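You operate a simulated robot arm through the tools that you are given. There is no shell and no other tool. Be economical: measure what you need, move in short steps, check, and stop when the job is done.

The job below is to be done with a simulated two-armed robot. You get a single attempt, and the scene is never put back.

JOB
Open the middle door, put the cloth from the shelf behind the middle cream door on the shelf of the bench, then shut the door. Then put the tile on the top of the low table away on the top of the tray bench. Keep to this order.

The check looks at the end state, three seconds after you hand in, the way a careful person would. Anything else that was tipped, shoved, dropped, spilled or broken makes it a failure. Flat cloth is picked up by pressing the open fingertips on it (5 to 10 N) and closing them slowly along it; thin cloth reads only 2 to 8 mm in the jaws.

ROBOT AND FRAMES
Two 6-joint arms with two-finger grippers on one trunk, on a base that drives. Base frame: it is fixed to the floor where the robot stands at the start and does not move with it; the origin is under the middle of the robot, x ahead of it, y to its left, z up. Lengths are in m, angles in rad, forces in N, time in s.
The left shoulder is at the start at [0.06, 0.143, 0.9], the right one opposite. With the tool pointing down near the work surface each hand reaches from about 0.1 to 0.66 m from the robot's upright axis, wherever it stands, measured 20 degrees to its own side. Places, roughly: middle door [0.7, -0.2, 0.5]; shelf of the bench [-0.9, -3.9, 0.5]; tile [-2.5, 0, 0.5]; top of the tray bench [-2, -4.7, 0.9]. Payload 2.45 kg a hand.
The tool frame of a hand sits at the grasp point between the pads (the TCP): z along the fingers, y along the line on which they close. The tips reach 0.026 m beyond it. Largest opening 0.096 m; the body of the gripper starts 0.069 m behind the TCP.
Orientation is told as [roll, pitch, yaw] about the base's x, y, z axes, in that order, counted from this pose: with the fingers straight down and closing along the base's y, the tool's x points along the base's -x, its y along +y and its z along -z.

CONTROLS
- The arms move only by the tool play_rows. It takes "left_deltas", "right_deltas" or both (then of equal length, played together; a hand with none holds still); each is one flat list of numbers, 7 for each row, row after row: the shift along the tool's x, y, z in units of 150 mm (1.0 is 150 mm), then the turn, a rotation vector about the tool's x, y, z in units of 180 degrees (1.0 is 180 degrees), then the finger opening in m, from 0 to 0.096. In form: [dx, dy, dz, wx, wy, wz, grip, dx, dy, dz, wx, wy, wz, grip, ...]. A call has 1 to 10 rows; each row is the pose to reach, as a shift and turn from the pose commanded when the call began, along the tool's axes at that moment. A call with a number of a shift or a turn outside -1 to 1 is refused whole. A row lasts 0.2 s, in which the tool goes at most 0.05 m and 0.15 rad; a call with a longer step from one row to the next is refused whole, and so is a gripper value outside its range. Where a pose cannot be reached the arm comes as near as it can. A force on the tool above 40 N (or 10 N above the force at the start of the call, whichever is more), or a blocked arm, ends the call early, and 0.2 s more pass. The fingers move at their own pace and stop on an object; they squeeze with about 31 N. The grip force told is the motor's: it shows also when the fingers shut on nothing. Time passes only in rows, and 0.2 s behind the last, so rows that repeat a pose let the fingers close. The reply holds the time, the measured pose of the TCP, the force on the tool along the base axes, the opening and the grip force, in the units named above and with some noise, with the torque about the TCP (base axes, N m) and any sound that the robot's microphone picked up.
- Cameras (640 x 400 px; columns grow to the right, rows downward): "scene" is now at [0.1116, -0.0362, 1.5125]; the picture's right is [-0.50, -0.87, 0.00], its down [-0.66, 0.38, -0.65] and it looks along [0.57, -0.32, -0.76] (base axes); focal length 278 px, centre (320, 200). "left" rides on the left gripper at [0.082, -0.003, -0.098] in its tool frame; the picture's right is [0.04, 1.00, 0.00], its down [-0.73, 0.03, -0.68] and it looks along [-0.68, 0.03, 0.73] (tool axes); focal length 256 px, centre (320, 200). "right" rides on the right gripper at [0.081, 0.003, -0.098] in its tool frame; the picture's right is [-0.04, 1.00, 0.00], its down [-0.73, -0.03, -0.68] and it looks along [-0.68, -0.03, 0.73] (tool axes); focal length 256 px, centre (320, 200). There is no depth. A picture from a camera that has moved, and an enlarged one, comes with that camera's place and axes in the base frame and with its lens. The place of the scene camera against the robot may be out by one fixed shift of up to 0.025 m in any direction.
- snapshot(camera): a new picture of that camera. It takes no simulated time.
- move_column(by): slides the trunk up (or, below 0, down) by that many m; the arms and the scene camera ride with it, the base frame stays. It gives what a move gives, with no picture.
- roll_base(legs): drives the robot by 1 to 6 legs, each [ahead, turn to the left] in m and rad, along the robot's own axes; the way and the turn of a leg run together, so that a leg with both is an arc; at most 1.5 m and 3.142 rad a leg. The arms and the cameras ride along, it lands a little off, and it stops where it bumps. It gives what a move gives.
- head_to(pan, tilt): turns the head with the scene camera to pan (to the left, within 1.501 rad either way) and tilt (down, from -0.506 to 1.204), counted from straight ahead of the robot. It gives what a move gives.
- zoom(camera, box): a new picture of the part [left, top, right, bottom] of that camera's present view, enlarged. It takes no simulated time.
- hand_in(): hands the job in; it is judged then, once.

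Work in short steps. Places have to be worked out from the pictures, the camera data and where the tool is seen: move nearer, look again, correct. Check each grasp and each placing, and mend what went wrong. You have 165 turns and 130 pictures in all, those below and enlarged ones among them. Open the grippers and draw the arms clear of the work before you hand the job in, unless the task says otherwise; then end with one line.

The tools are called after "Call:" by a JSON object that holds its "method" and its "body". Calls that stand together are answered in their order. play_rows: Moves the arms, as the interface text tells. Its arguments: {"type":"object","properties":{"left_deltas":{"type":"array","items":{"type":"number"}},"right_deltas":{"type":"array","items":{"type":"number"}}},"required":[]} The other tools are called the same way: move_column (by) slides the trunk up or down; roll_base (legs) drives the base; head_to (pan, tilt) turns the head that bears the scene camera; snapshot (camera) takes a picture; zoom (camera, box) takes an enlarged picture of a part of a camera's view; hand_in () hands the job in.

At the start:

```text
t: 0.0
left_eef_pos: [0.4377, -0.0362, 1.1093]
left_ee_rot: [-0.003, -0.002, 0.001]
left_ft_force: [0.1, -0.1, -0.2]
left_ft_torque: [-0.02, 0.01, 0.0]
left_gripper_width: 0.096
left_grasp_force: 0.0
right_eef_pos: [0.3281, -0.3293, 1.0396]
right_ee_rot: [0.001, -0.001, 0.001]
right_ft_force: [0.0, 0.1, -0.4]
right_ft_torque: [-0.02, -0.02, -0.01]
right_gripper_width: 0.096
right_grasp_force: 0.0
trunk travel left (down, up): [-0.525, 0.065]
robot x, y, heading: [0.0004, -0.0033, 0.002]
head pan, tilt: [-0.518, 0.859]
```

scene: 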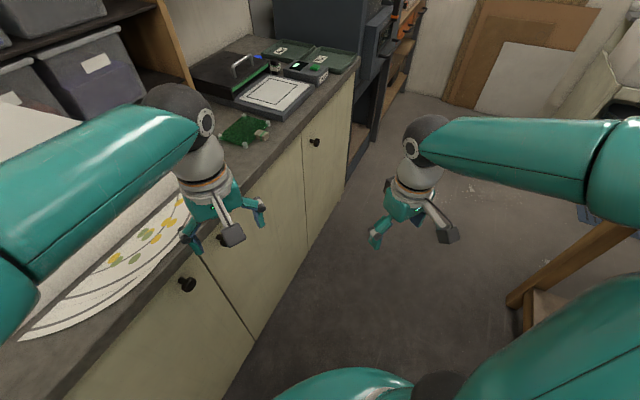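
right: 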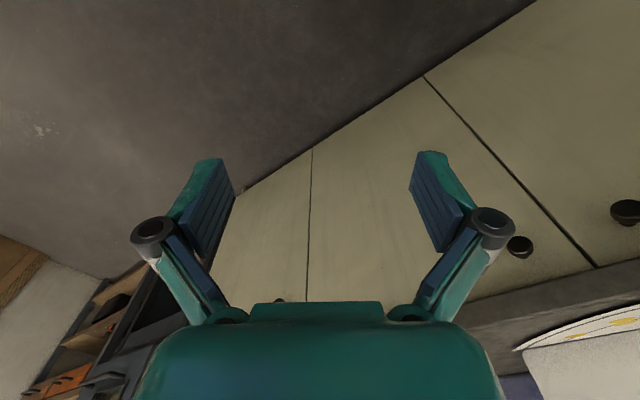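
left: 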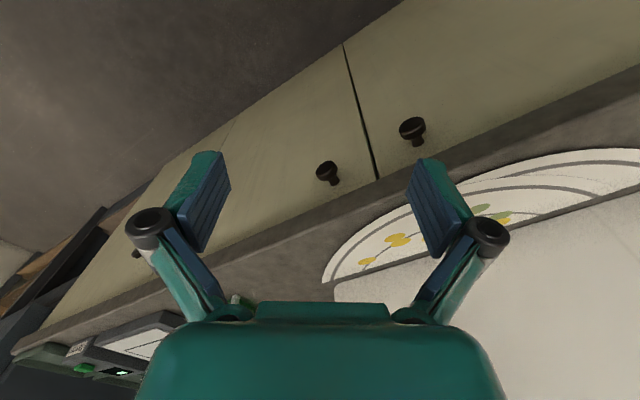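

I see a counter with cream doors and dark knobs. I look around first with the head straight ahead.

Call:
{"method": "head_to", "body": {"pan": 0, "tilt": 0.8}}

Call:
{"method": "snapshot", "body": {"camera": "scene"}}

```text
t: 0.9
left_eef_pos: [0.437, -0.0371, 1.1099]
left_ee_rot: [-0.002, 0.0, 0.004]
left_ft_force: [-0.3, -0.3, 0.0]
left_ft_torque: [-0.02, 0.0, 0.01]
left_gripper_width: 0.0961
left_grasp_force: 0.2
right_eef_pos: [0.3277, -0.3297, 1.0415]
right_ee_rot: [0.001, 0.002, 0.002]
right_ft_force: [0.7, -1.0, -1.3]
right_ft_torque: [0.01, -0.01, -0.01]
right_gripper_width: 0.096
right_grasp_force: 0.0
trunk travel left (down, up): [-0.525, 0.065]
robot x, y, heading: [-0.0038, 0.0007, -0.001]
head pan, tilt: [0.0, 0.799]
```

```text
126 pictures are left
camera scene: at [0.1247, 0.0023, 1.5171], right [0.0, -1.0, 0.0], down [-0.72, 0.0, -0.7], along [0.7, 0.0, -0.72], focal length 278 px, centre (320, 200)
```

scene: 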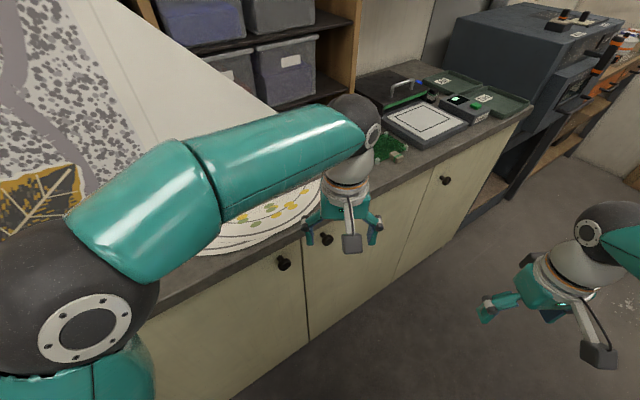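

The counter runs at a slant. I look left and right to know free room before driving.

Call:
{"method": "head_to", "body": {"pan": -1.5, "tilt": 0.5}}

Call:
{"method": "snapshot", "body": {"camera": "scene"}}

Call:
{"method": "head_to", "body": {"pan": 1.5, "tilt": 0.5}}

Call:
{"method": "snapshot", "body": {"camera": "scene"}}

```text
t: 2.5
left_eef_pos: [0.4377, -0.0373, 1.1092]
left_ee_rot: [-0.001, -0.001, 0.002]
left_ft_force: [0.5, -0.5, -0.2]
left_ft_torque: [0.01, 0.05, -0.02]
left_gripper_width: 0.0963
left_grasp_force: 0.1
right_eef_pos: [0.3273, -0.3297, 1.0403]
right_ee_rot: [0.001, -0.001, 0.001]
right_ft_force: [0.8, -0.6, 0.1]
right_ft_torque: [0.02, -0.02, -0.02]
right_gripper_width: 0.096
right_grasp_force: 0.1
trunk travel left (down, up): [-0.525, 0.065]
robot x, y, heading: [0.0012, 0.0006, -0.0]
head pan, tilt: [-1.499, 0.499]
```

```text
125 pictures are left
camera scene: at [0.0506, -0.0884, 1.5431], right [-1.0, -0.07, 0.0], down [-0.03, 0.48, -0.88], along [0.06, -0.88, -0.48], focal length 278 px, centre (320, 200)
```

scene: 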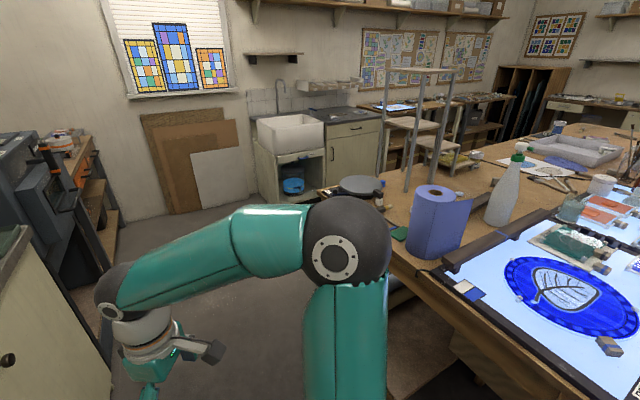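

```text
t: 5.2
left_eef_pos: [0.4384, -0.0376, 1.1104]
left_ee_rot: [-0.002, -0.002, 0.002]
left_ft_force: [0.3, 0.1, 0.4]
left_ft_torque: [-0.01, -0.02, 0.03]
left_gripper_width: 0.0956
left_grasp_force: 0.2
right_eef_pos: [0.3287, -0.3297, 1.0413]
right_ee_rot: [0.0, 0.0, 0.002]
right_ft_force: [-0.8, -0.4, 0.9]
right_ft_torque: [0.04, 0.02, -0.02]
right_gripper_width: 0.0961
right_grasp_force: 0.0
trunk travel left (down, up): [-0.525, 0.065]
robot x, y, heading: [-0.0003, 0.0012, -0.004]
head pan, tilt: [1.499, 0.499]
```

```text
124 pictures are left
camera scene: at [0.0506, 0.0931, 1.5431], right [1.0, -0.07, 0.0], down [-0.03, -0.48, -0.88], along [0.06, 0.88, -0.48], focal length 278 px, centre (320, 200)
```

scene: 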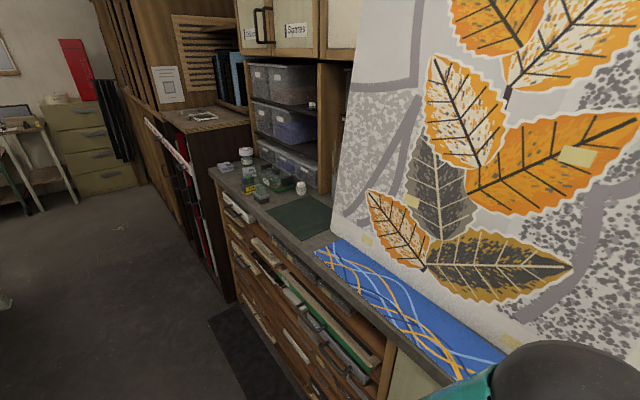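

Room is an aisle about 1.2 m wide between counter and light table. I turn to face the counter squarely (about 0.6 rad left) and look again.

Call:
{"method": "roll_base", "body": {"legs": [[0, 0.6], [-0.15, 0]]}}

Call:
{"method": "head_to", "body": {"pan": 0, "tilt": 0.9}}

Call:
{"method": "snapshot", "body": {"camera": "scene"}}

Call:
{"method": "snapshot", "body": {"camera": "right"}}

```text
t: 8.3
left_eef_pos: [0.2584, 0.1257, 1.111]
left_ee_rot: [-0.001, -0.004, 0.592]
left_ft_force: [0.6, -0.9, 0.7]
left_ft_torque: [0.06, -0.02, 0.02]
left_gripper_width: 0.096
left_grasp_force: 0.2
right_eef_pos: [0.3312, -0.1758, 1.0422]
right_ee_rot: [0.002, -0.001, 0.591]
right_ft_force: [-0.1, -1.2, 0.2]
right_ft_torque: [0.06, 0.02, 0.02]
right_gripper_width: 0.0963
right_grasp_force: 0.0
trunk travel left (down, up): [-0.525, 0.065]
robot x, y, heading: [-0.1212, -0.0937, 0.586]
head pan, tilt: [1.499, 0.499]
```

```text
t: 9.9
left_eef_pos: [0.2596, 0.1293, 1.111]
left_ee_rot: [-0.005, -0.003, 0.593]
left_ft_force: [-0.5, 0.3, 0.2]
left_ft_torque: [-0.01, -0.01, -0.01]
left_gripper_width: 0.0961
left_grasp_force: 0.1
right_eef_pos: [0.3314, -0.1746, 1.042]
right_ee_rot: [0.0, -0.001, 0.592]
right_ft_force: [0.9, 0.6, 0.0]
right_ft_torque: [0.0, -0.04, -0.03]
right_gripper_width: 0.0963
right_grasp_force: 0.1
trunk travel left (down, up): [-0.525, 0.065]
robot x, y, heading: [-0.122, -0.092, 0.59]
head pan, tilt: [0.0, 0.901]
```

```text
123 pictures are left
camera scene: at [-0.0215, -0.0147, 1.5092], right [0.55, -0.83, 0.0], down [-0.65, -0.43, -0.62], along [0.52, 0.34, -0.78], focal length 278 px, centre (320, 200)
```

scene: 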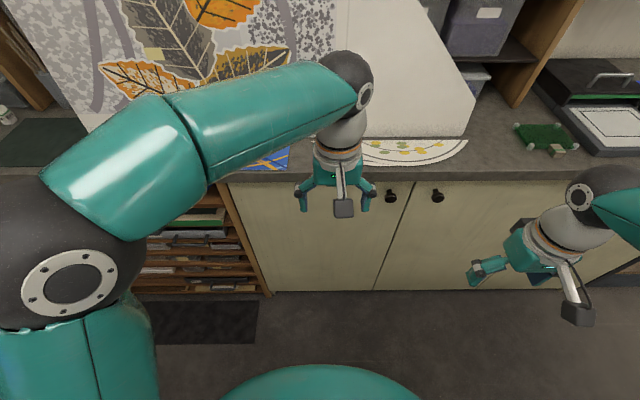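

```text
122 pictures are left
camera right: at [0.2629, -0.217, 1.141], right [-0.52, 0.85, 0.0], down [0.62, 0.39, 0.68], along [0.58, 0.36, -0.73], focal length 256 px, centre (320, 200)
```

right: 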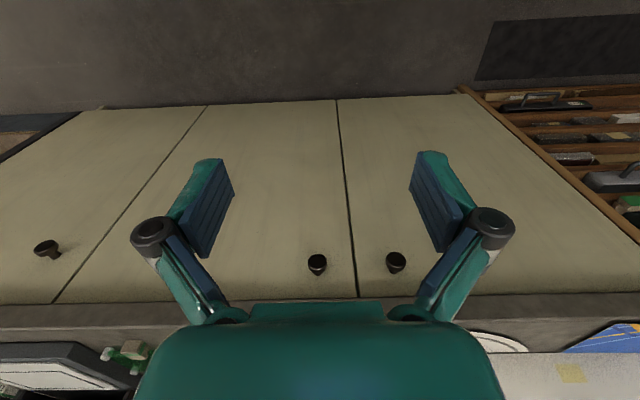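

Facing the counter now: the middle door's knob (left edge of the door, hinge right) is about 0.63 ahead, 0.335 right of robot axis, z≈0.88; hinge seam about 0.78 right. I turn the right hand to point forward while lowering it.

Call:
{"method": "play_rows", "body": {"right_deltas": [0, 0, 0.09, 0, -0.047, 0, 0.07, 0, 0, 0.18, 0, -0.094, 0, 0.07, 0, 0, 0.27, 0, -0.141, 0, 0.07, 0, 0, 0.36, 0, -0.188, 0, 0.07, 0, 0, 0.45, 0, -0.235, 0, 0.07, 0, 0, 0.54, 0, -0.282, 0, 0.07, 0, 0, 0.63, 0, -0.329, 0, 0.07, 0, 0, 0.72, 0, -0.376, 0, 0.07, 0, 0, 0.81, 0, -0.423, 0, 0.07, 0, 0, 0.9, 0, -0.47, 0, 0.07]}}

Call:
{"method": "snapshot", "body": {"camera": "right"}}

Call:
{"method": "snapshot", "body": {"camera": "scene"}}

```text
t: 12.2
left_eef_pos: [0.2594, 0.1283, 1.1106]
left_ee_rot: [-0.004, -0.003, 0.591]
left_ft_force: [0.2, -0.7, -0.4]
left_ft_torque: [0.02, 0.0, 0.0]
left_gripper_width: 0.096
left_grasp_force: 0.1
right_eef_pos: [0.4126, -0.2605, 1.0356]
right_ee_rot: [0.168, -1.461, 0.435]
right_ft_force: [0.3, 1.0, -0.2]
right_ft_torque: [0.0, -0.01, 0.03]
right_gripper_width: 0.0698
right_grasp_force: 0.1
right hand out of reach, approached as far as the arm can: row 4, 5, 6, 7, 8, 9, 10
trunk travel left (down, up): [-0.525, 0.065]
robot x, y, heading: [-0.1213, -0.0932, 0.591]
head pan, tilt: [0.0, 0.901]
```

```text
121 pictures are left
camera right: at [0.3236, -0.3163, 0.9661], right [-0.56, 0.83, 0.06], down [-0.47, -0.37, 0.8], along [0.68, 0.42, 0.59], focal length 256 px, centre (320, 200)
```

right: 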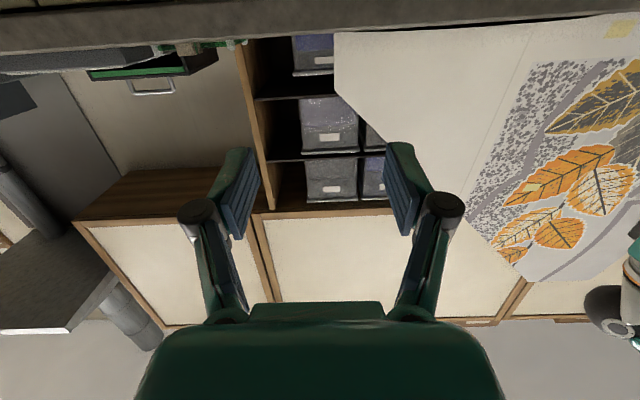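

```text
120 pictures are left
camera scene: at [-0.0221, -0.0147, 1.5093], right [0.55, -0.83, 0.0], down [-0.65, -0.43, -0.62], along [0.52, 0.34, -0.78], focal length 278 px, centre (320, 200)
```

scene: 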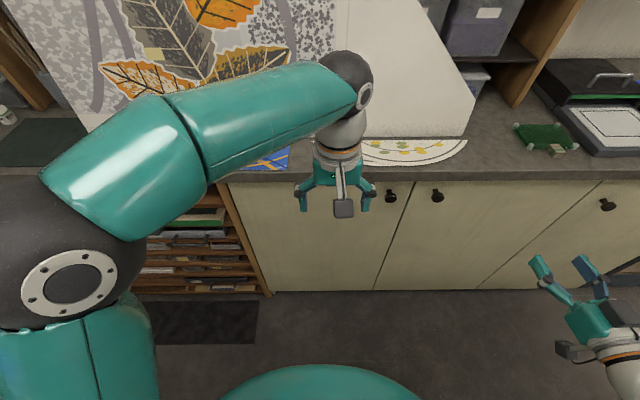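

The folded arm couldn't reach that pose; extending forward should make it reachable. I move the command forward about 0.15 m and level it.

Call:
{"method": "play_rows", "body": {"right_deltas": [0, -0.02, 0.2, 0, -0.01, 0, 0.07, 0, -0.04, 0.4, 0, -0.02, 0, 0.07, 0, -0.06, 0.6, 0, -0.03, 0, 0.07, 0, -0.08, 0.8, 0, -0.03, 0, 0.07, 0, -0.09, 1.0, 0, -0.03, 0, 0.07, 0, -0.09, 1.0, 0, -0.03, 0, 0.07]}}

Call:
{"method": "snapshot", "body": {"camera": "right"}}

Call:
{"method": "snapshot", "body": {"camera": "scene"}}

```text
t: 13.6
left_eef_pos: [0.26, 0.1275, 1.1105]
left_ee_rot: [-0.003, -0.003, 0.592]
left_ft_force: [-0.1, 0.3, 0.0]
left_ft_torque: [-0.03, 0.03, -0.02]
left_gripper_width: 0.0959
left_grasp_force: 0.1
right_eef_pos: [0.5573, -0.2105, 1.0316]
right_ee_rot: [1.214, -1.568, -0.62]
right_ft_force: [-0.8, -1.2, -0.1]
right_ft_torque: [-0.01, 0.02, -0.04]
right_gripper_width: 0.0698
right_grasp_force: 0.0
right hand out of reach, approached as far as the arm can: row 1, 2, 3, 4, 5, 6
trunk travel left (down, up): [-0.525, 0.065]
robot x, y, heading: [-0.1178, -0.0902, 0.588]
head pan, tilt: [0.0, 0.901]
```

```text
119 pictures are left
camera right: at [0.4748, -0.2624, 0.9525], right [-0.56, 0.83, 0.04], down [-0.54, -0.41, 0.73], along [0.63, 0.39, 0.68], focal length 256 px, centre (320, 200)
```

right: 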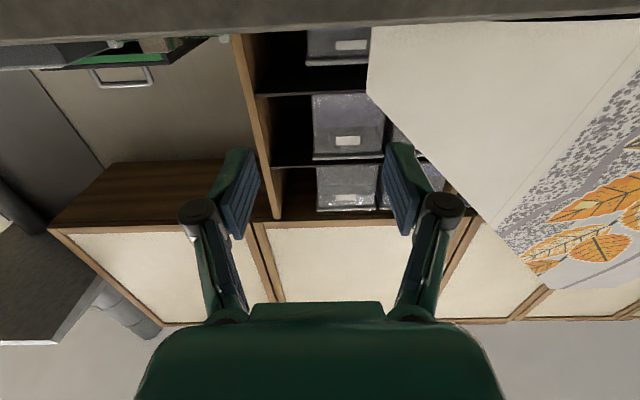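

```text
118 pictures are left
camera scene: at [-0.0222, -0.0149, 1.5093], right [0.55, -0.83, 0.0], down [-0.65, -0.43, -0.62], along [0.52, 0.34, -0.78], focal length 278 px, centre (320, 200)
```

scene: 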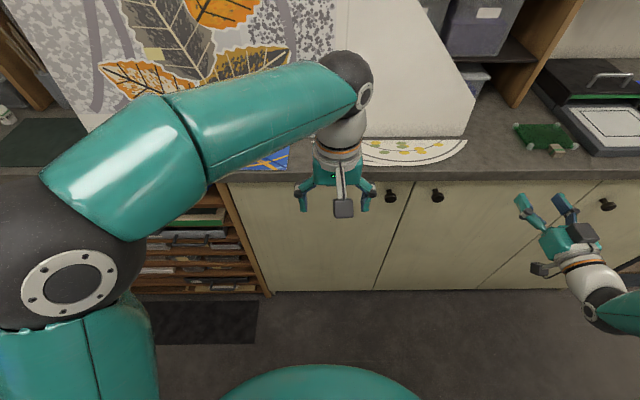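

The arm seems unable to level the hand below shoulder height; lowering the trunk should help. I slide down 0.2 m.

Call:
{"method": "move_column", "body": {"by": -0.2}}

Call:
{"method": "snapshot", "body": {"camera": "scene"}}

```text
t: 15.7
left_eef_pos: [0.2601, 0.1289, 0.9108]
left_ee_rot: [-0.005, -0.002, 0.591]
left_ft_force: [0.8, 0.6, -0.3]
left_ft_torque: [0.01, -0.01, 0.03]
left_gripper_width: 0.0964
left_grasp_force: 0.0
right_eef_pos: [0.5584, -0.2106, 0.8322]
right_ee_rot: [1.165, -1.567, -0.569]
right_ft_force: [0.1, 0.2, -0.3]
right_ft_torque: [0.0, -0.02, 0.02]
right_gripper_width: 0.07
right_grasp_force: 0.2
trunk travel left (down, up): [-0.325, 0.265]
robot x, y, heading: [-0.1187, -0.0939, 0.586]
head pan, tilt: [0.0, 0.901]
```

```text
117 pictures are left
camera scene: at [-0.0217, -0.0147, 1.3093], right [0.55, -0.83, 0.0], down [-0.65, -0.43, -0.62], along [0.52, 0.34, -0.78], focal length 278 px, centre (320, 200)
```

scene: 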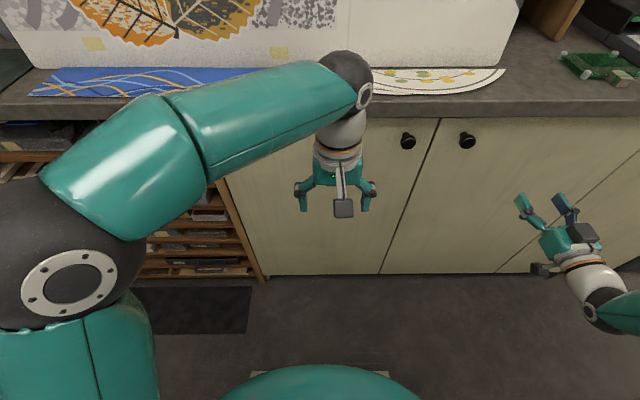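

Knob triangulates to about 0.64 ahead, 0.333 right, z 0.886; counter underside at ~0.96. I send a small forward step to see where the hand settles relative to its command.

Call:
{"method": "play_rows", "body": {"right_deltas": [0, 0, 0.1, 0, 0, 0, 0.07, 0, 0, 0.1, 0, 0, 0, 0.07, 0, 0, 0.1, 0, 0, 0, 0.07, 0, 0, 0.1, 0, 0, 0, 0.07]}}

```text
t: 16.7
left_eef_pos: [0.2594, 0.1279, 0.9105]
left_ee_rot: [-0.005, 0.0, 0.591]
left_ft_force: [0.2, 1.2, -0.7]
left_ft_torque: [-0.01, 0.0, 0.02]
left_gripper_width: 0.0961
left_grasp_force: 0.2
right_eef_pos: [0.5698, -0.2015, 0.8327]
right_ee_rot: [1.123, -1.567, -0.529]
right_ft_force: [-0.4, -0.3, 0.2]
right_ft_torque: [-0.01, -0.02, 0.01]
right_gripper_width: 0.0701
right_grasp_force: 0.1
trunk travel left (down, up): [-0.325, 0.265]
robot x, y, heading: [-0.1172, -0.0929, 0.586]
head pan, tilt: [0.0, 0.901]
```

Commands now start from the actual pose. I shift left 0.138, up 0.053, forward 0.03 to line up with the knob.

Call:
{"method": "play_rows", "body": {"right_deltas": [-0.09, 0.23, 0.05, 0, 0, 0, 0.07, -0.18, 0.46, 0.1, 0, 0, 0, 0.07, -0.27, 0.69, 0.15, 0, 0, 0, 0.07, -0.36, 0.92, 0.2, 0, 0, 0, 0.07, -0.36, 0.92, 0.2, 0, 0, 0, 0.07]}}

Call:
{"method": "snapshot", "body": {"camera": "scene"}}

Call:
{"method": "snapshot", "body": {"camera": "right"}}

```text
t: 17.9
left_eef_pos: [0.26, 0.1286, 0.9105]
left_ee_rot: [-0.004, -0.003, 0.592]
left_ft_force: [0.2, 0.1, 0.3]
left_ft_torque: [-0.01, 0.0, -0.01]
left_gripper_width: 0.0958
left_grasp_force: 0.1
right_eef_pos: [0.5454, -0.1206, 0.9273]
right_ee_rot: [1.049, -1.562, -0.446]
right_ft_force: [0.3, -0.5, 0.6]
right_ft_torque: [-0.02, 0.01, 0.04]
right_gripper_width: 0.0698
right_grasp_force: 0.0
right hand out of reach, approached as far as the arm can: row 1, 2, 3, 4, 5
trunk travel left (down, up): [-0.325, 0.265]
robot x, y, heading: [-0.1202, -0.0942, 0.587]
head pan, tilt: [0.0, 0.901]
```

```text
116 pictures are left
camera scene: at [-0.0216, -0.0145, 1.3092], right [0.55, -0.83, 0.0], down [-0.65, -0.43, -0.62], along [0.52, 0.34, -0.78], focal length 278 px, centre (320, 200)
```

scene: 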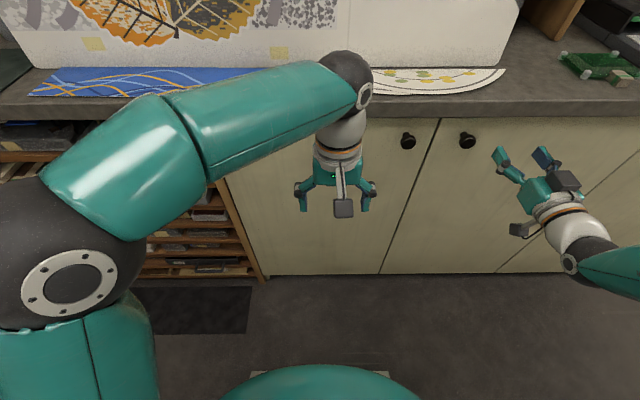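

```text
115 pictures are left
camera right: at [0.4625, -0.1737, 0.8482], right [-0.57, 0.82, 0.05], down [-0.54, -0.41, 0.74], along [0.63, 0.39, 0.67], focal length 256 px, centre (320, 200)
```

right: 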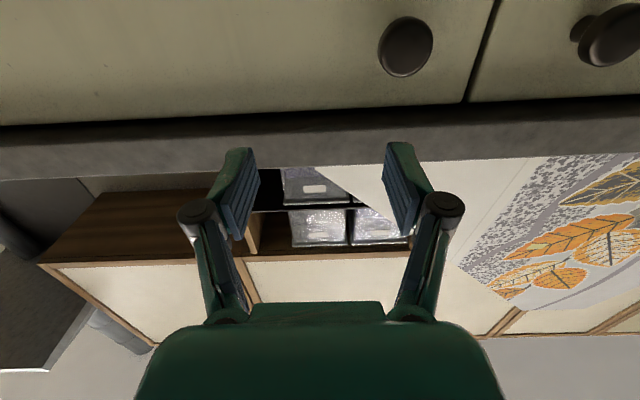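

The arm folds too tightly this close. I check how much room there is behind the robot for backing off.

Call:
{"method": "head_to", "body": {"pan": -1.5, "tilt": 0.8}}

Call:
{"method": "snapshot", "body": {"camera": "scene"}}

Call:
{"method": "head_to", "body": {"pan": 1.5, "tilt": 0.8}}

Call:
{"method": "snapshot", "body": {"camera": "scene"}}

```text
t: 19.5
left_eef_pos: [0.2594, 0.1287, 0.9093]
left_ee_rot: [-0.003, -0.003, 0.593]
left_ft_force: [-0.6, -0.2, -0.6]
left_ft_torque: [0.05, -0.03, 0.0]
left_gripper_width: 0.0962
left_grasp_force: 0.0
right_eef_pos: [0.545, -0.1221, 0.9281]
right_ee_rot: [1.09, -1.561, -0.488]
right_ft_force: [-0.5, -0.1, -0.1]
right_ft_torque: [0.03, 0.02, -0.01]
right_gripper_width: 0.07
right_grasp_force: 0.2
trunk travel left (down, up): [-0.325, 0.265]
robot x, y, heading: [-0.119, -0.093, 0.587]
head pan, tilt: [-1.499, 0.799]
```

```text
114 pictures are left
camera scene: at [-0.035, -0.1203, 1.3172], right [-0.79, -0.61, 0.0], down [-0.44, 0.57, -0.7], along [0.43, -0.55, -0.72], focal length 278 px, centre (320, 200)
```

scene: 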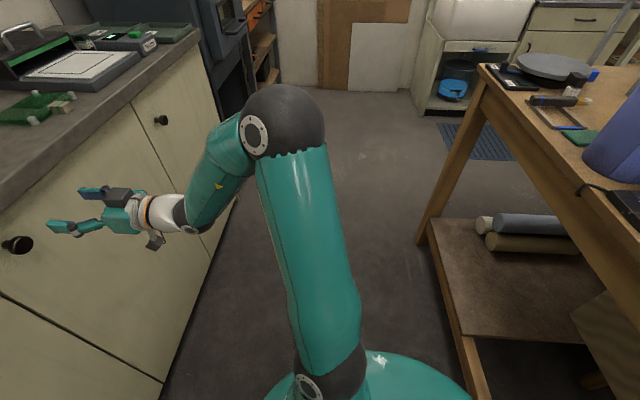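

```text
t: 22.1
left_eef_pos: [0.259, 0.1286, 0.9118]
left_ee_rot: [-0.005, -0.002, 0.591]
left_ft_force: [-0.5, -0.4, -0.6]
left_ft_torque: [-0.04, 0.03, 0.02]
left_gripper_width: 0.096
left_grasp_force: 0.1
right_eef_pos: [0.5463, -0.122, 0.9285]
right_ee_rot: [1.093, -1.56, -0.488]
right_ft_force: [-0.5, -0.8, -0.5]
right_ft_torque: [-0.01, -0.01, 0.0]
right_gripper_width: 0.0698
right_grasp_force: 0.0
trunk travel left (down, up): [-0.325, 0.265]
robot x, y, heading: [-0.1201, -0.0954, 0.584]
head pan, tilt: [1.499, 0.799]
```

```text
113 pictures are left
camera scene: at [-0.1242, 0.0137, 1.3172], right [0.87, 0.49, 0.0], down [0.35, -0.62, -0.7], along [-0.34, 0.61, -0.72], focal length 278 px, centre (320, 200)
```

scene: 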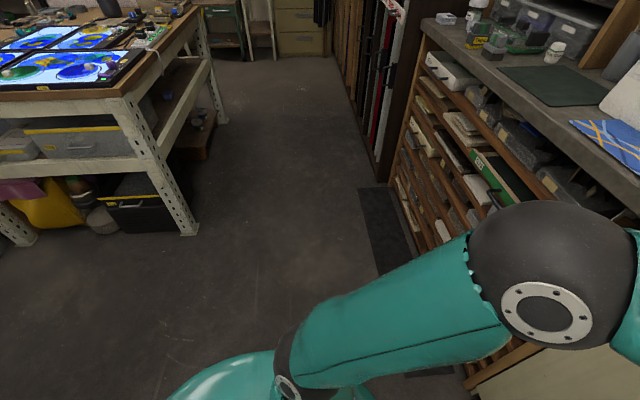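

There is roughly 0.2 m behind with a table leg back-right. I back off slightly to the left-rear and keep facing the counter.

Call:
{"method": "roll_base", "body": {"legs": [[0, -0.35], [-0.15, 0], [0, 0.35]]}}

Call:
{"method": "head_to", "body": {"pan": 0, "tilt": 0.8}}

Call:
{"method": "play_rows", "body": {"right_deltas": [0.1, 0, 0.2, 0, 0, 0, 0.07, 0.2, 0, 0.4, 0, 0, 0, 0.07, 0.28, 0, 0.6, 0, 0, 0, 0.07, 0.28, 0, 0.6, 0, 0, 0, 0.07]}}

Call:
{"method": "snapshot", "body": {"camera": "scene"}}

```text
t: 24.7
left_eef_pos: [0.2176, -0.0259, 0.9105]
left_ee_rot: [-0.003, 0.0, 0.258]
left_ft_force: [-1.1, 0.2, -0.4]
left_ft_torque: [-0.06, -0.01, 0.04]
left_gripper_width: 0.0959
left_grasp_force: 0.0
right_eef_pos: [0.405, -0.3563, 0.9293]
right_ee_rot: [1.126, -1.558, -0.855]
right_ft_force: [0.2, -0.2, 0.6]
right_ft_torque: [0.0, 0.0, -0.06]
right_gripper_width: 0.07
right_grasp_force: 0.1
trunk travel left (down, up): [-0.325, 0.265]
robot x, y, heading: [-0.2148, -0.1025, 0.315]
head pan, tilt: [1.499, 0.799]
stopped in leg 2: the robot was blocked; the commanded pose is now the measured one
```

```text
t: 26.3
left_eef_pos: [0.218, -0.0267, 0.9098]
left_ee_rot: [-0.002, 0.001, 0.258]
left_ft_force: [-0.2, -0.4, -0.2]
left_ft_torque: [-0.02, -0.03, 0.01]
left_gripper_width: 0.0961
left_grasp_force: 0.0
right_eef_pos: [0.4049, -0.357, 0.9293]
right_ee_rot: [1.098, -1.559, -0.828]
right_ft_force: [-0.3, 0.0, -0.2]
right_ft_torque: [0.01, 0.0, 0.02]
right_gripper_width: 0.07
right_grasp_force: 0.1
trunk travel left (down, up): [-0.325, 0.265]
robot x, y, heading: [-0.2164, -0.0994, 0.309]
head pan, tilt: [0.0, 0.799]
```

```text
t: 27.3
left_eef_pos: [0.2184, -0.0259, 0.9098]
left_ee_rot: [-0.002, 0.001, 0.258]
left_ft_force: [0.5, 0.0, 0.7]
left_ft_torque: [0.01, 0.0, 0.0]
left_gripper_width: 0.0959
left_grasp_force: 0.2
right_eef_pos: [0.4915, -0.3368, 0.8869]
right_ee_rot: [1.11, -1.554, -0.835]
right_ft_force: [0.3, 0.5, 0.0]
right_ft_torque: [-0.03, 0.0, 0.0]
right_gripper_width: 0.0699
right_grasp_force: 0.0
right hand out of reach, approached as far as the arm can: row 3, 4
trunk travel left (down, up): [-0.325, 0.265]
robot x, y, heading: [-0.2155, -0.0992, 0.31]
head pan, tilt: [0.0, 0.799]
```

```text
112 pictures are left
camera scene: at [-0.0971, -0.0548, 1.3171], right [0.31, -0.95, 0.0], down [-0.68, -0.22, -0.7], along [0.66, 0.21, -0.72], focal length 278 px, centre (320, 200)
```

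scene: 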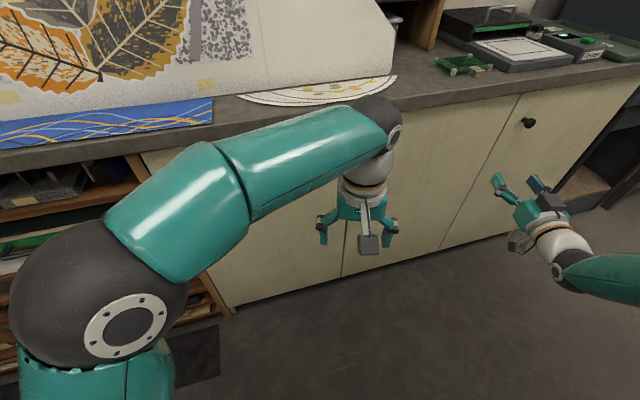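

The base touched something behind and stopped. Knob should now be ~0.80 ahead, 0.17 right. I nudge the base forward a bit off the contact, then move the hand left toward the knob's line with a turn left.

Call:
{"method": "roll_base", "body": {"legs": [[0.03, 0]]}}

Call:
{"method": "play_rows", "body": {"right_deltas": [0, 0.25, 0, 0, 0, 0, 0.07, 0, 0.5, 0, 0, 0, 0, 0.07, 0, 0.75, 0, 0, 0, 0, 0.07, 0, 1.0, 0, 0, 0, 0, 0.07, 0, 1.0, 0, 0, 0, 0, 0.07]}}

Call:
{"method": "snapshot", "body": {"camera": "scene"}}

```text
t: 28.1
left_eef_pos: [0.249, -0.0167, 0.9096]
left_ee_rot: [-0.002, 0.002, 0.258]
left_ft_force: [-0.4, 0.2, 0.8]
left_ft_torque: [-0.02, 0.02, -0.01]
left_gripper_width: 0.0959
left_grasp_force: 0.0
right_eef_pos: [0.5218, -0.327, 0.8872]
right_ee_rot: [1.05, -1.554, -0.774]
right_ft_force: [-0.1, 0.0, -0.5]
right_ft_torque: [-0.02, 0.0, 0.0]
right_gripper_width: 0.0701
right_grasp_force: 0.1
trunk travel left (down, up): [-0.325, 0.265]
robot x, y, heading: [-0.1856, -0.0899, 0.309]
head pan, tilt: [0.0, 0.799]
```

```text
t: 29.3
left_eef_pos: [0.2485, -0.0179, 0.9117]
left_ee_rot: [-0.002, 0.001, 0.259]
left_ft_force: [-0.2, 0.3, -0.1]
left_ft_torque: [0.0, -0.01, -0.02]
left_gripper_width: 0.0957
left_grasp_force: 0.1
right_eef_pos: [0.5146, -0.2759, 0.9316]
right_ee_rot: [1.124, -1.53, -0.812]
right_ft_force: [0.1, -0.2, 0.5]
right_ft_torque: [0.01, -0.01, 0.03]
right_gripper_width: 0.0698
right_grasp_force: 0.1
right hand out of reach, approached as far as the arm can: row 1, 2, 3, 4, 5
trunk travel left (down, up): [-0.325, 0.265]
robot x, y, heading: [-0.1885, -0.0896, 0.313]
head pan, tilt: [0.0, 0.799]
```

```text
111 pictures are left
camera scene: at [-0.0683, -0.0456, 1.3171], right [0.31, -0.95, 0.0], down [-0.68, -0.22, -0.7], along [0.66, 0.21, -0.72], focal length 278 px, centre (320, 200)
```

scene: 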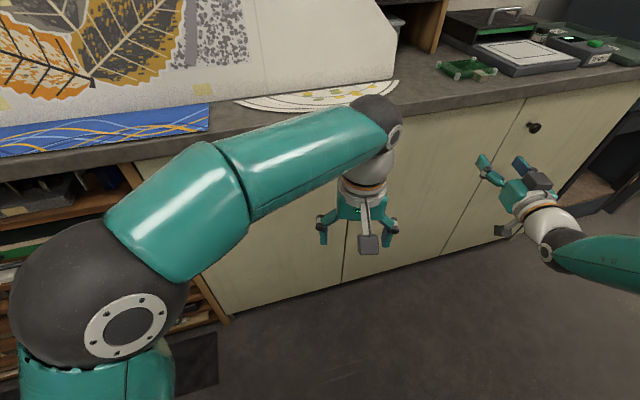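

The arm is caught at a wrist limit when fully level. I tilt the hand about 30° nose-down and then move left.

Call:
{"method": "play_rows", "body": {"right_deltas": [0, 0, 0, 0, 0.045, 0, 0.07, 0, 0, 0, 0, 0.09, 0, 0.07, 0, 0, 0, 0, 0.135, 0, 0.07, 0, 0, 0, 0, 0.18, 0, 0.07, 0, 0.2, 0, 0, 0.2, 0, 0.07, 0, 0.4, 0, 0, 0.2, 0, 0.07, 0, 0.6, 0, 0, 0.2, 0, 0.07, 0, 0.8, 0, 0, 0.2, 0, 0.07, 0, 0.9, 0, 0, 0.2, 0, 0.07]}}

Call:
{"method": "snapshot", "body": {"camera": "scene"}}

```text
t: 31.3
left_eef_pos: [0.2475, -0.017, 0.9102]
left_ee_rot: [-0.001, 0.0, 0.258]
left_ft_force: [-1.4, 0.7, -0.3]
left_ft_torque: [-0.02, -0.01, 0.02]
left_gripper_width: 0.096
left_grasp_force: 0.1
right_eef_pos: [0.4755, -0.1487, 0.9324]
right_ee_rot: [0.026, -0.936, 0.254]
right_ft_force: [-0.8, -0.8, 0.6]
right_ft_torque: [0.0, -0.01, -0.06]
right_gripper_width: 0.07
right_grasp_force: 0.1
right hand out of reach, approached as far as the arm can: row 4, 5, 6
trunk travel left (down, up): [-0.325, 0.265]
robot x, y, heading: [-0.1883, -0.0921, 0.31]
head pan, tilt: [0.0, 0.799]
```

```text
110 pictures are left
camera scene: at [-0.0684, -0.0454, 1.3171], right [0.3, -0.95, 0.0], down [-0.68, -0.22, -0.7], along [0.66, 0.21, -0.72], focal length 278 px, centre (320, 200)
```

scene: 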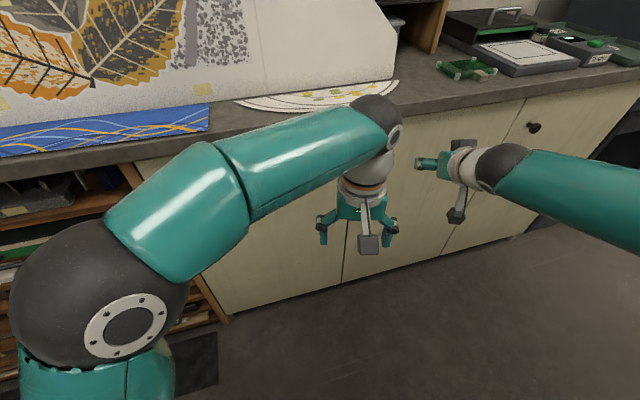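

Good, at 54° pitch the arm moves freely. I yaw the right hand to face the door squarely, and shift the left hand left out of the view.

Call:
{"method": "play_rows", "body": {"right_deltas": [0, 0, 0, -0.028, 0, -0.02, 0.07, 0, 0, 0, -0.056, 0, -0.04, 0.07, 0, 0, 0, -0.085, 0, -0.062, 0.07, 0, 0, 0, -0.085, 0, -0.062, 0.07, 0, 0, 0, -0.085, 0, -0.062, 0.07], "left_deltas": [0.1, 0.2, -0.05, 0, 0, 0, 0.096, 0.2, 0.4, -0.1, 0, 0, 0, 0.096, 0.3, 0.6, -0.15, 0, 0, 0, 0.096, 0.4, 0.8, -0.2, 0, 0, 0, 0.096, 0.5, 1.0, -0.2, 0, 0, 0, 0.096]}}

Call:
{"method": "snapshot", "body": {"camera": "scene"}}

Call:
{"method": "snapshot", "body": {"camera": "right"}}

```text
t: 32.5
left_eef_pos: [0.1377, 0.1095, 0.9388]
left_ee_rot: [-0.002, 0.0, 0.259]
left_ft_force: [0.8, 0.3, -0.3]
left_ft_torque: [0.03, -0.04, 0.0]
left_gripper_width: 0.0959
left_grasp_force: 0.1
right_eef_pos: [0.477, -0.1487, 0.9329]
right_ee_rot: [0.027, -0.942, 0.585]
right_ft_force: [0.4, -0.1, 0.6]
right_ft_torque: [-0.04, -0.04, -0.03]
right_gripper_width: 0.0701
right_grasp_force: 0.0
trunk travel left (down, up): [-0.325, 0.265]
robot x, y, heading: [-0.1846, -0.0893, 0.313]
head pan, tilt: [0.0, 0.799]
```

```text
109 pictures are left
camera scene: at [-0.0688, -0.0454, 1.3172], right [0.31, -0.95, 0.0], down [-0.68, -0.22, -0.7], along [0.66, 0.21, -0.72], focal length 278 px, centre (320, 200)
```

scene: 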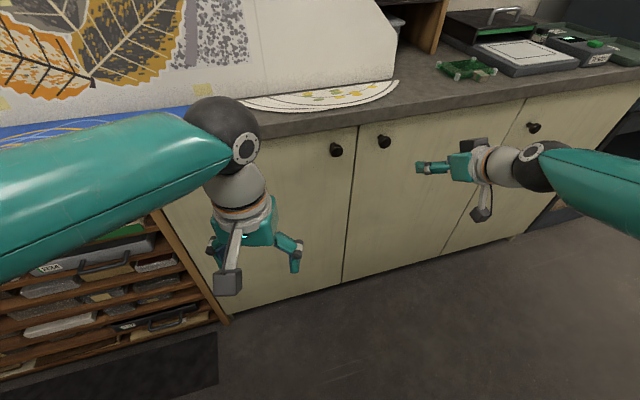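

```text
108 pictures are left
camera right: at [0.3708, -0.2184, 0.9263], right [-0.55, 0.83, 0.05], down [-0.07, -0.1, 0.99], along [0.83, 0.54, 0.11], focal length 256 px, centre (320, 200)
```

right: 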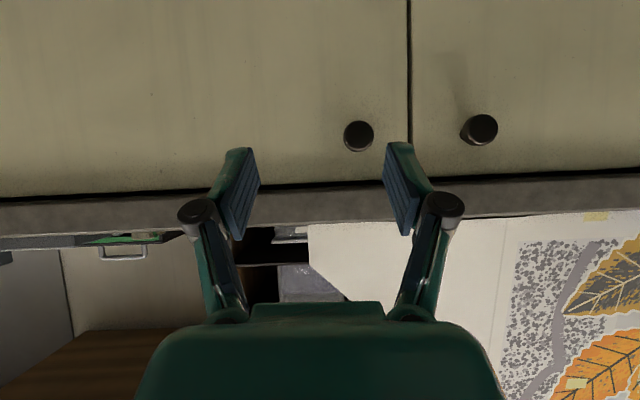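

The two views agree: knob at about (0.5955, -0.017, 0.885). I approach to about 6 cm short and align left.

Call:
{"method": "play_rows", "body": {"right_deltas": [-0.043, 0.075, 0.195, 0, 0, 0, 0.07, -0.086, 0.15, 0.39, 0, 0, 0, 0.07, -0.13, 0.22, 0.585, 0, 0, 0, 0.07, -0.173, 0.29, 0.78, 0, 0, 0, 0.07, -0.173, 0.29, 0.78, 0, 0, 0, 0.07]}}

Call:
{"method": "snapshot", "body": {"camera": "scene"}}

Call:
{"method": "snapshot", "body": {"camera": "right"}}

```text
t: 33.7
left_eef_pos: [0.1378, 0.1102, 0.9395]
left_ee_rot: [-0.001, 0.0, 0.259]
left_ft_force: [-1.2, 0.5, 0.5]
left_ft_torque: [0.01, 0.01, -0.03]
left_gripper_width: 0.096
left_grasp_force: 0.0
right_eef_pos: [0.5422, -0.0493, 0.887]
right_ee_rot: [0.028, -0.941, 0.585]
right_ft_force: [0.7, 0.4, -0.6]
right_ft_torque: [0.01, 0.0, 0.01]
right_gripper_width: 0.0702
right_grasp_force: 0.1
trunk travel left (down, up): [-0.325, 0.265]
robot x, y, heading: [-0.1844, -0.0919, 0.311]
head pan, tilt: [0.0, 0.799]
```

```text
107 pictures are left
camera scene: at [-0.0685, -0.0455, 1.3172], right [0.3, -0.95, 0.0], down [-0.68, -0.22, -0.7], along [0.66, 0.21, -0.72], focal length 278 px, centre (320, 200)
```

scene: 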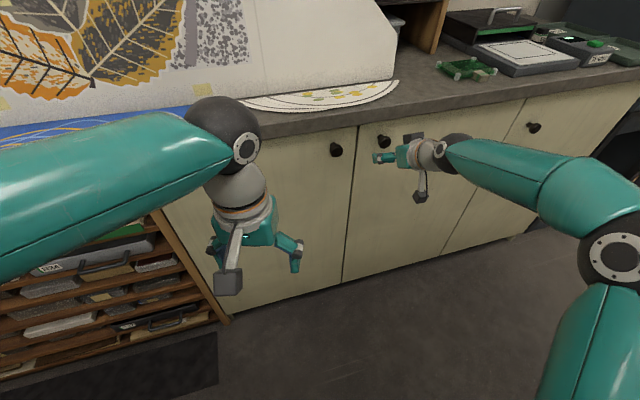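

```text
106 pictures are left
camera right: at [0.4367, -0.1188, 0.8795], right [-0.55, 0.83, 0.05], down [-0.07, -0.1, 0.99], along [0.83, 0.54, 0.12], focal length 256 px, centre (320, 200)
```

right: 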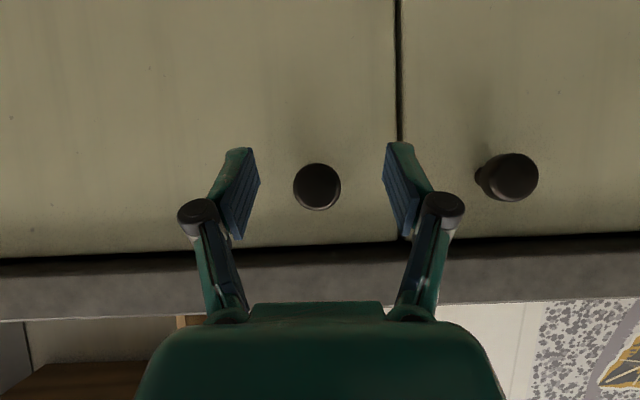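

Knob is centered between the fingers, 6 cm ahead. I go forward 5.7 cm and close.

Call:
{"method": "play_rows", "body": {"right_deltas": [-0.08, -0.006, 0.097, 0, 0, 0, 0.07, -0.16, -0.012, 0.195, 0, 0, 0, 0.07, -0.245, -0.018, 0.292, 0, 0, 0, 0.07, -0.245, -0.018, 0.292, 0, 0, 0, 0.0, -0.245, -0.018, 0.292, 0, 0, 0, 0.0, -0.245, -0.018, 0.292, 0, 0, 0, 0.0]}}

Call:
{"method": "snapshot", "body": {"camera": "right"}}

```text
t: 35.1
left_eef_pos: [0.1347, 0.1078, 0.9388]
left_ee_rot: [0.001, -0.003, 0.259]
left_ft_force: [0.2, -0.6, 0.3]
left_ft_torque: [0.03, -0.03, 0.0]
left_gripper_width: 0.096
left_grasp_force: 0.1
right_eef_pos: [0.5879, -0.0236, 0.8901]
right_ee_rot: [0.028, -0.94, 0.582]
right_ft_force: [-16.7, -20.8, 3.1]
right_ft_torque: [-0.6, 0.78, -0.22]
right_gripper_width: 0.0323
right_grasp_force: 44.9
trunk travel left (down, up): [-0.325, 0.265]
robot x, y, heading: [-0.1845, -0.0905, 0.31]
head pan, tilt: [0.0, 0.799]
```

```text
105 pictures are left
camera right: at [0.4818, -0.0917, 0.8838], right [-0.55, 0.83, 0.05], down [-0.07, -0.1, 0.99], along [0.83, 0.54, 0.12], focal length 256 px, centre (320, 200)
```

right: 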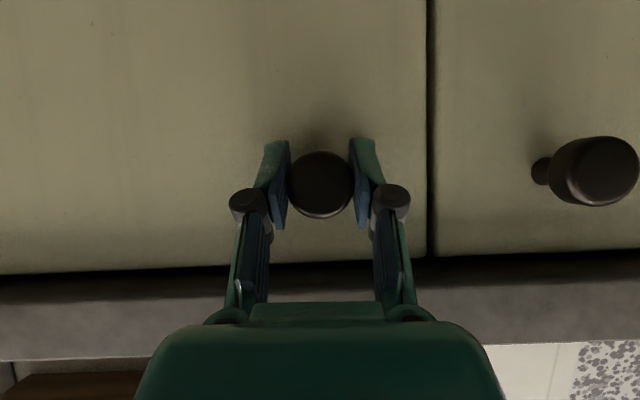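

Knob gripped (32 mm). Hinge is near (0.87, -0.37); I pull along the arc to about 0.4 rad, yawing with the door.

Call:
{"method": "play_rows", "body": {"right_deltas": [0.0873, -0.019, -0.1195, -0.0129, 0, -0.0094, 0, 0.174, -0.045, -0.238, -0.0257, 0, -0.0188, 0, 0.259, -0.078, -0.355, -0.0386, 0, -0.0282, 0, 0.3436, -0.118, -0.4706, -0.0514, 0, -0.0375, 0, 0.4267, -0.166, -0.584, -0.0643, 0, -0.0469, 0, 0.508, -0.221, -0.696, -0.0771, 0, -0.0563, 0, 0.5885, -0.282, -0.806, -0.09, 0, -0.0657, 0, 0.666, -0.35, -0.9126, -0.1028, 0, -0.0751, 0]}}

Call:
{"method": "snapshot", "body": {"camera": "scene"}}

```text
t: 36.9
left_eef_pos: [0.1331, 0.111, 0.9405]
left_ee_rot: [-0.002, -0.004, 0.259]
left_ft_force: [0.1, 0.0, 0.9]
left_ft_torque: [-0.01, 0.03, 0.03]
left_gripper_width: 0.0961
left_grasp_force: 0.0
right_eef_pos: [0.4771, -0.1542, 0.8908]
right_ee_rot: [0.03, -0.945, 0.997]
right_ft_force: [-34.5, 15.9, 6.1]
right_ft_torque: [0.19, -0.3, -0.85]
right_gripper_width: 0.0326
right_grasp_force: 44.8
trunk travel left (down, up): [-0.325, 0.265]
robot x, y, heading: [-0.1891, -0.0919, 0.305]
head pan, tilt: [0.0, 0.799]
```

```text
104 pictures are left
camera scene: at [-0.0738, -0.0439, 1.3176], right [0.31, -0.95, 0.0], down [-0.68, -0.22, -0.7], along [0.67, 0.21, -0.71], focal length 278 px, centre (320, 200)
```

scene: 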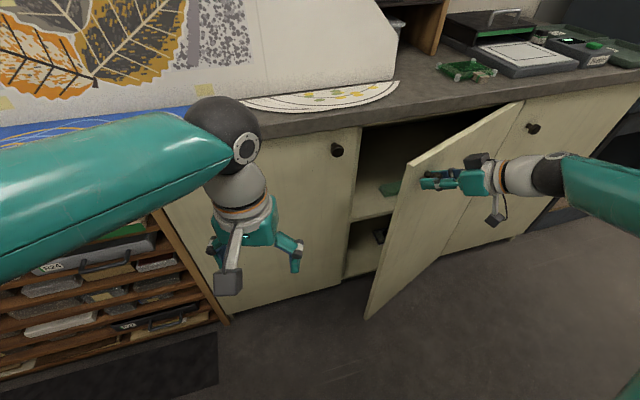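

The door is opening; a shelf with a green item shows inside. Slight inward strain, so I widen the radius a little and pull on another 0.4 rad.

Call:
{"method": "play_rows", "body": {"right_deltas": [0.088, 0.01, -0.12, -0.0129, 0, -0.0093, 0, 0.177, 0.001, -0.245, -0.0258, 0, -0.01865, 0, 0.264, -0.03, -0.365, -0.0387, 0, -0.028, 0, 0.351, -0.065, -0.485, -0.0516, 0, -0.0373, 0, 0.436, -0.11, -0.6, -0.0645, 0, -0.0466, 0, 0.519, -0.161, -0.717, -0.0774, 0, -0.056, 0, 0.6, -0.22, -0.83, -0.09, 0, -0.0653, 0, 0.681, -0.285, -0.941, -0.1032, 0, -0.0746, 0]}}

Call:
{"method": "snapshot", "body": {"camera": "scene"}}

```text
t: 38.7
left_eef_pos: [0.1335, 0.1099, 0.941]
left_ee_rot: [-0.002, -0.002, 0.259]
left_ft_force: [-0.2, 0.2, 0.1]
left_ft_torque: [0.0, -0.01, 0.03]
left_gripper_width: 0.0961
left_grasp_force: 0.1
right_eef_pos: [0.4207, -0.3276, 0.8914]
right_ee_rot: [0.017, -0.955, 1.394]
right_ft_force: [-25.0, 2.1, 12.3]
right_ft_torque: [-0.56, 0.17, -0.16]
right_gripper_width: 0.0324
right_grasp_force: 45.1
trunk travel left (down, up): [-0.325, 0.265]
robot x, y, heading: [-0.1868, -0.0915, 0.31]
head pan, tilt: [0.0, 0.799]
```

```text
103 pictures are left
camera scene: at [-0.0731, -0.0452, 1.3178], right [0.3, -0.95, 0.0], down [-0.68, -0.22, -0.7], along [0.67, 0.21, -0.71], focal length 278 px, centre (320, 200)
```

scene: 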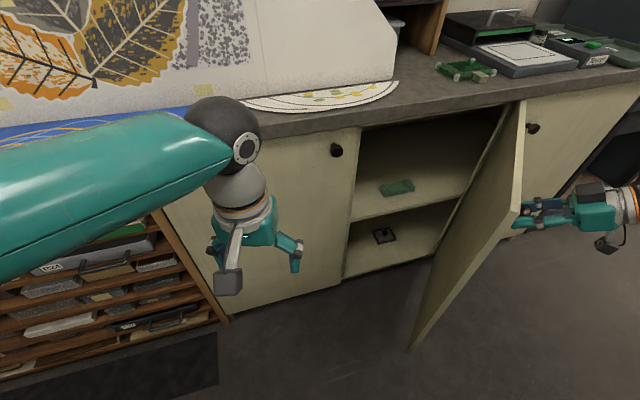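

Door about 0.8 rad open; cloth is visible on the inner shelf. I continue another 0.4 rad.

Call:
{"method": "play_rows", "body": {"right_deltas": [0.088, 0.01, -0.125, -0.013, 0, -0.0092, 0, 0.176, 0.001, -0.249, -0.026, 0, -0.0184, 0, 0.262, -0.03, -0.37, -0.039, 0, -0.0276, 0, 0.348, -0.069, -0.491, -0.052, 0, -0.0368, 0, 0.432, -0.116, -0.61, -0.065, 0, -0.046, 0, 0.5145, -0.169, -0.727, -0.078, 0, -0.0552, 0, 0.595, -0.23, -0.84, -0.091, 0, -0.0644, 0, 0.674, -0.297, -0.953, -0.104, 0, -0.0736, 0]}}

Call:
{"method": "snapshot", "body": {"camera": "scene"}}

```text
t: 39.7
left_eef_pos: [0.1386, 0.1088, 0.9385]
left_ee_rot: [-0.001, 0.0, 0.258]
left_ft_force: [0.0, 0.5, 0.4]
left_ft_torque: [0.02, 0.0, -0.01]
left_gripper_width: 0.0958
left_grasp_force: 0.2
right_eef_pos: [0.4184, -0.4094, 0.8905]
right_ee_rot: [-0.012, -0.955, 1.599]
right_ft_force: [2.0, -1.2, 2.6]
right_ft_torque: [-0.12, 0.06, -0.02]
right_gripper_width: 0.0322
right_grasp_force: 45.4
right hand out of reach, approached as far as the arm can: row 4, 5
trunk travel left (down, up): [-0.325, 0.265]
robot x, y, heading: [-0.1885, -0.0913, 0.31]
head pan, tilt: [0.0, 0.799]
stopped in row 5 (right hand): the force on the tool passed its limit at 47 N (the readings are from after the stop); the commanded pose is now the measured one
```

```text
102 pictures are left
camera scene: at [-0.0683, -0.0454, 1.3167], right [0.3, -0.95, 0.0], down [-0.68, -0.22, -0.7], along [0.66, 0.21, -0.72], focal length 278 px, centre (320, 200)
```

scene: 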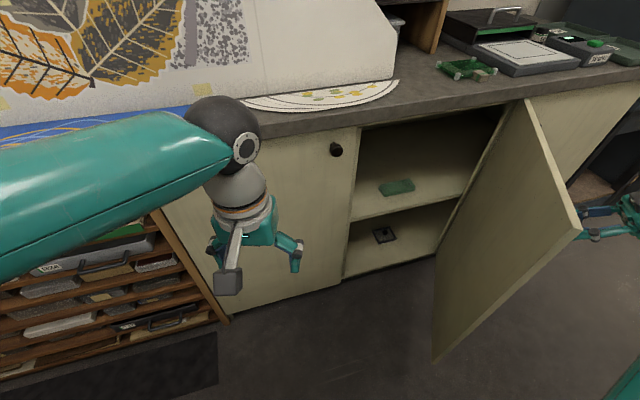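

Door is ~1.0 rad open, enough to reach in. I release the knob and withdraw the right hand along its axis.

Call:
{"method": "play_rows", "body": {"right_deltas": [0, 0, 0, 0, 0, 0, 0.07, 0, 0, 0, 0, 0, 0, 0.07, 0, 0, -0.2, 0, 0, 0, 0.07, 0, 0, -0.4, 0, 0, 0, 0.07, 0, 0, -0.6, 0, 0, 0, 0.07, 0, 0, -0.7, 0, 0, 0, 0.07]}}

Call:
{"method": "snapshot", "body": {"camera": "right"}}

Call:
{"method": "move_column", "body": {"by": -0.2}}

Call:
{"method": "snapshot", "body": {"camera": "scene"}}

```text
t: 41.1
left_eef_pos: [0.1383, 0.1099, 0.9398]
left_ee_rot: [-0.003, 0.0, 0.257]
left_ft_force: [-0.6, -0.5, 0.0]
left_ft_torque: [0.0, 0.01, -0.03]
left_gripper_width: 0.0959
left_grasp_force: 0.0
right_eef_pos: [0.3845, -0.436, 0.9103]
right_ee_rot: [-0.008, -0.955, 1.595]
right_ft_force: [-0.8, 0.1, -0.1]
right_ft_torque: [0.0, 0.03, 0.03]
right_gripper_width: 0.0699
right_grasp_force: 0.1
right hand out of reach, approached as far as the arm can: row 3, 4, 5, 6
trunk travel left (down, up): [-0.325, 0.265]
robot x, y, heading: [-0.1849, -0.09, 0.314]
head pan, tilt: [0.0, 0.799]
```

```text
101 pictures are left
camera right: at [0.3836, -0.5622, 0.9016], right [-1.0, 0.01, 0.03], down [0.03, -0.13, 0.99], along [0.01, 0.99, 0.13], focal length 256 px, centre (320, 200)
```

right: 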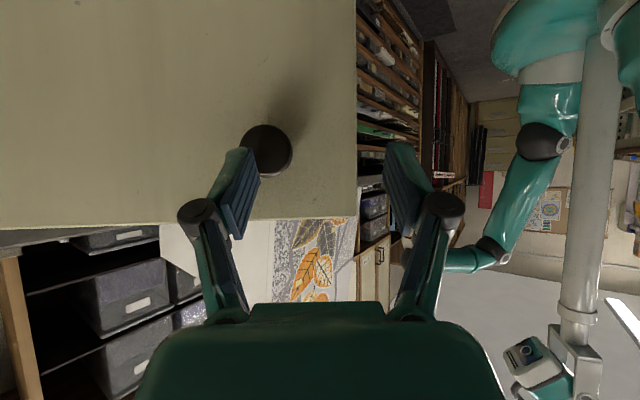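

```text
t: 43.3
left_eef_pos: [0.1379, 0.1099, 0.74]
left_ee_rot: [-0.002, 0.0, 0.257]
left_ft_force: [0.1, -0.8, -0.4]
left_ft_torque: [0.05, 0.02, 0.01]
left_gripper_width: 0.0959
left_grasp_force: 0.0
right_eef_pos: [0.3832, -0.4346, 0.7106]
right_ee_rot: [-0.011, -0.955, 1.597]
right_ft_force: [-0.9, 0.0, -0.6]
right_ft_torque: [0.02, 0.01, -0.01]
right_gripper_width: 0.0699
right_grasp_force: 0.0
trunk travel left (down, up): [-0.125, 0.465]
robot x, y, heading: [-0.1822, -0.0885, 0.308]
head pan, tilt: [0.0, 0.799]
```

```text
100 pictures are left
camera scene: at [-0.0685, -0.0456, 1.1172], right [0.3, -0.95, 0.0], down [-0.68, -0.22, -0.7], along [0.66, 0.21, -0.72], focal length 278 px, centre (320, 200)
```

scene: 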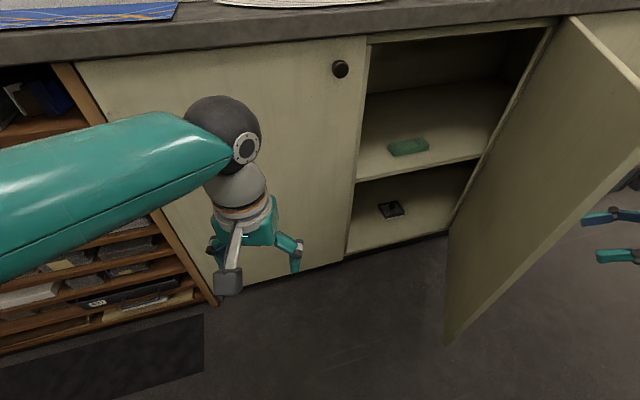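

I get the cloth at about (0.795, -0.094, 0.545), about 9 cm inside the door plane. Zoom in for its shape.

Call:
{"method": "zoom", "body": {"camera": "scene", "box": [340, 20, 540, 260]}}

```text
1.67 times, centred on (440, 140) of scene
camera zoom: at [-0.0685, -0.0456, 1.1172], right [0.3, -0.95, 0.0], down [-0.68, -0.22, -0.7], along [0.66, 0.21, -0.72], focal length 463 px, centre (120, 300)
```

zoom: 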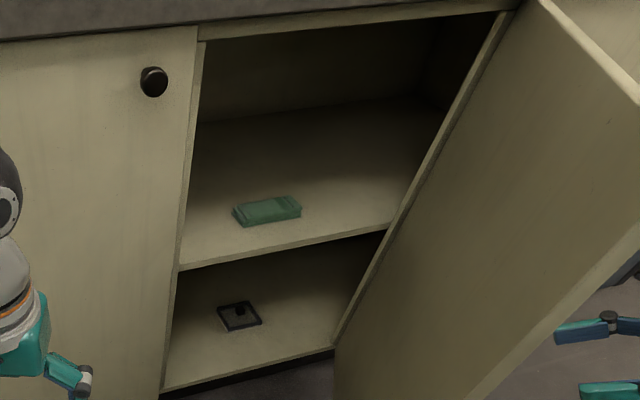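

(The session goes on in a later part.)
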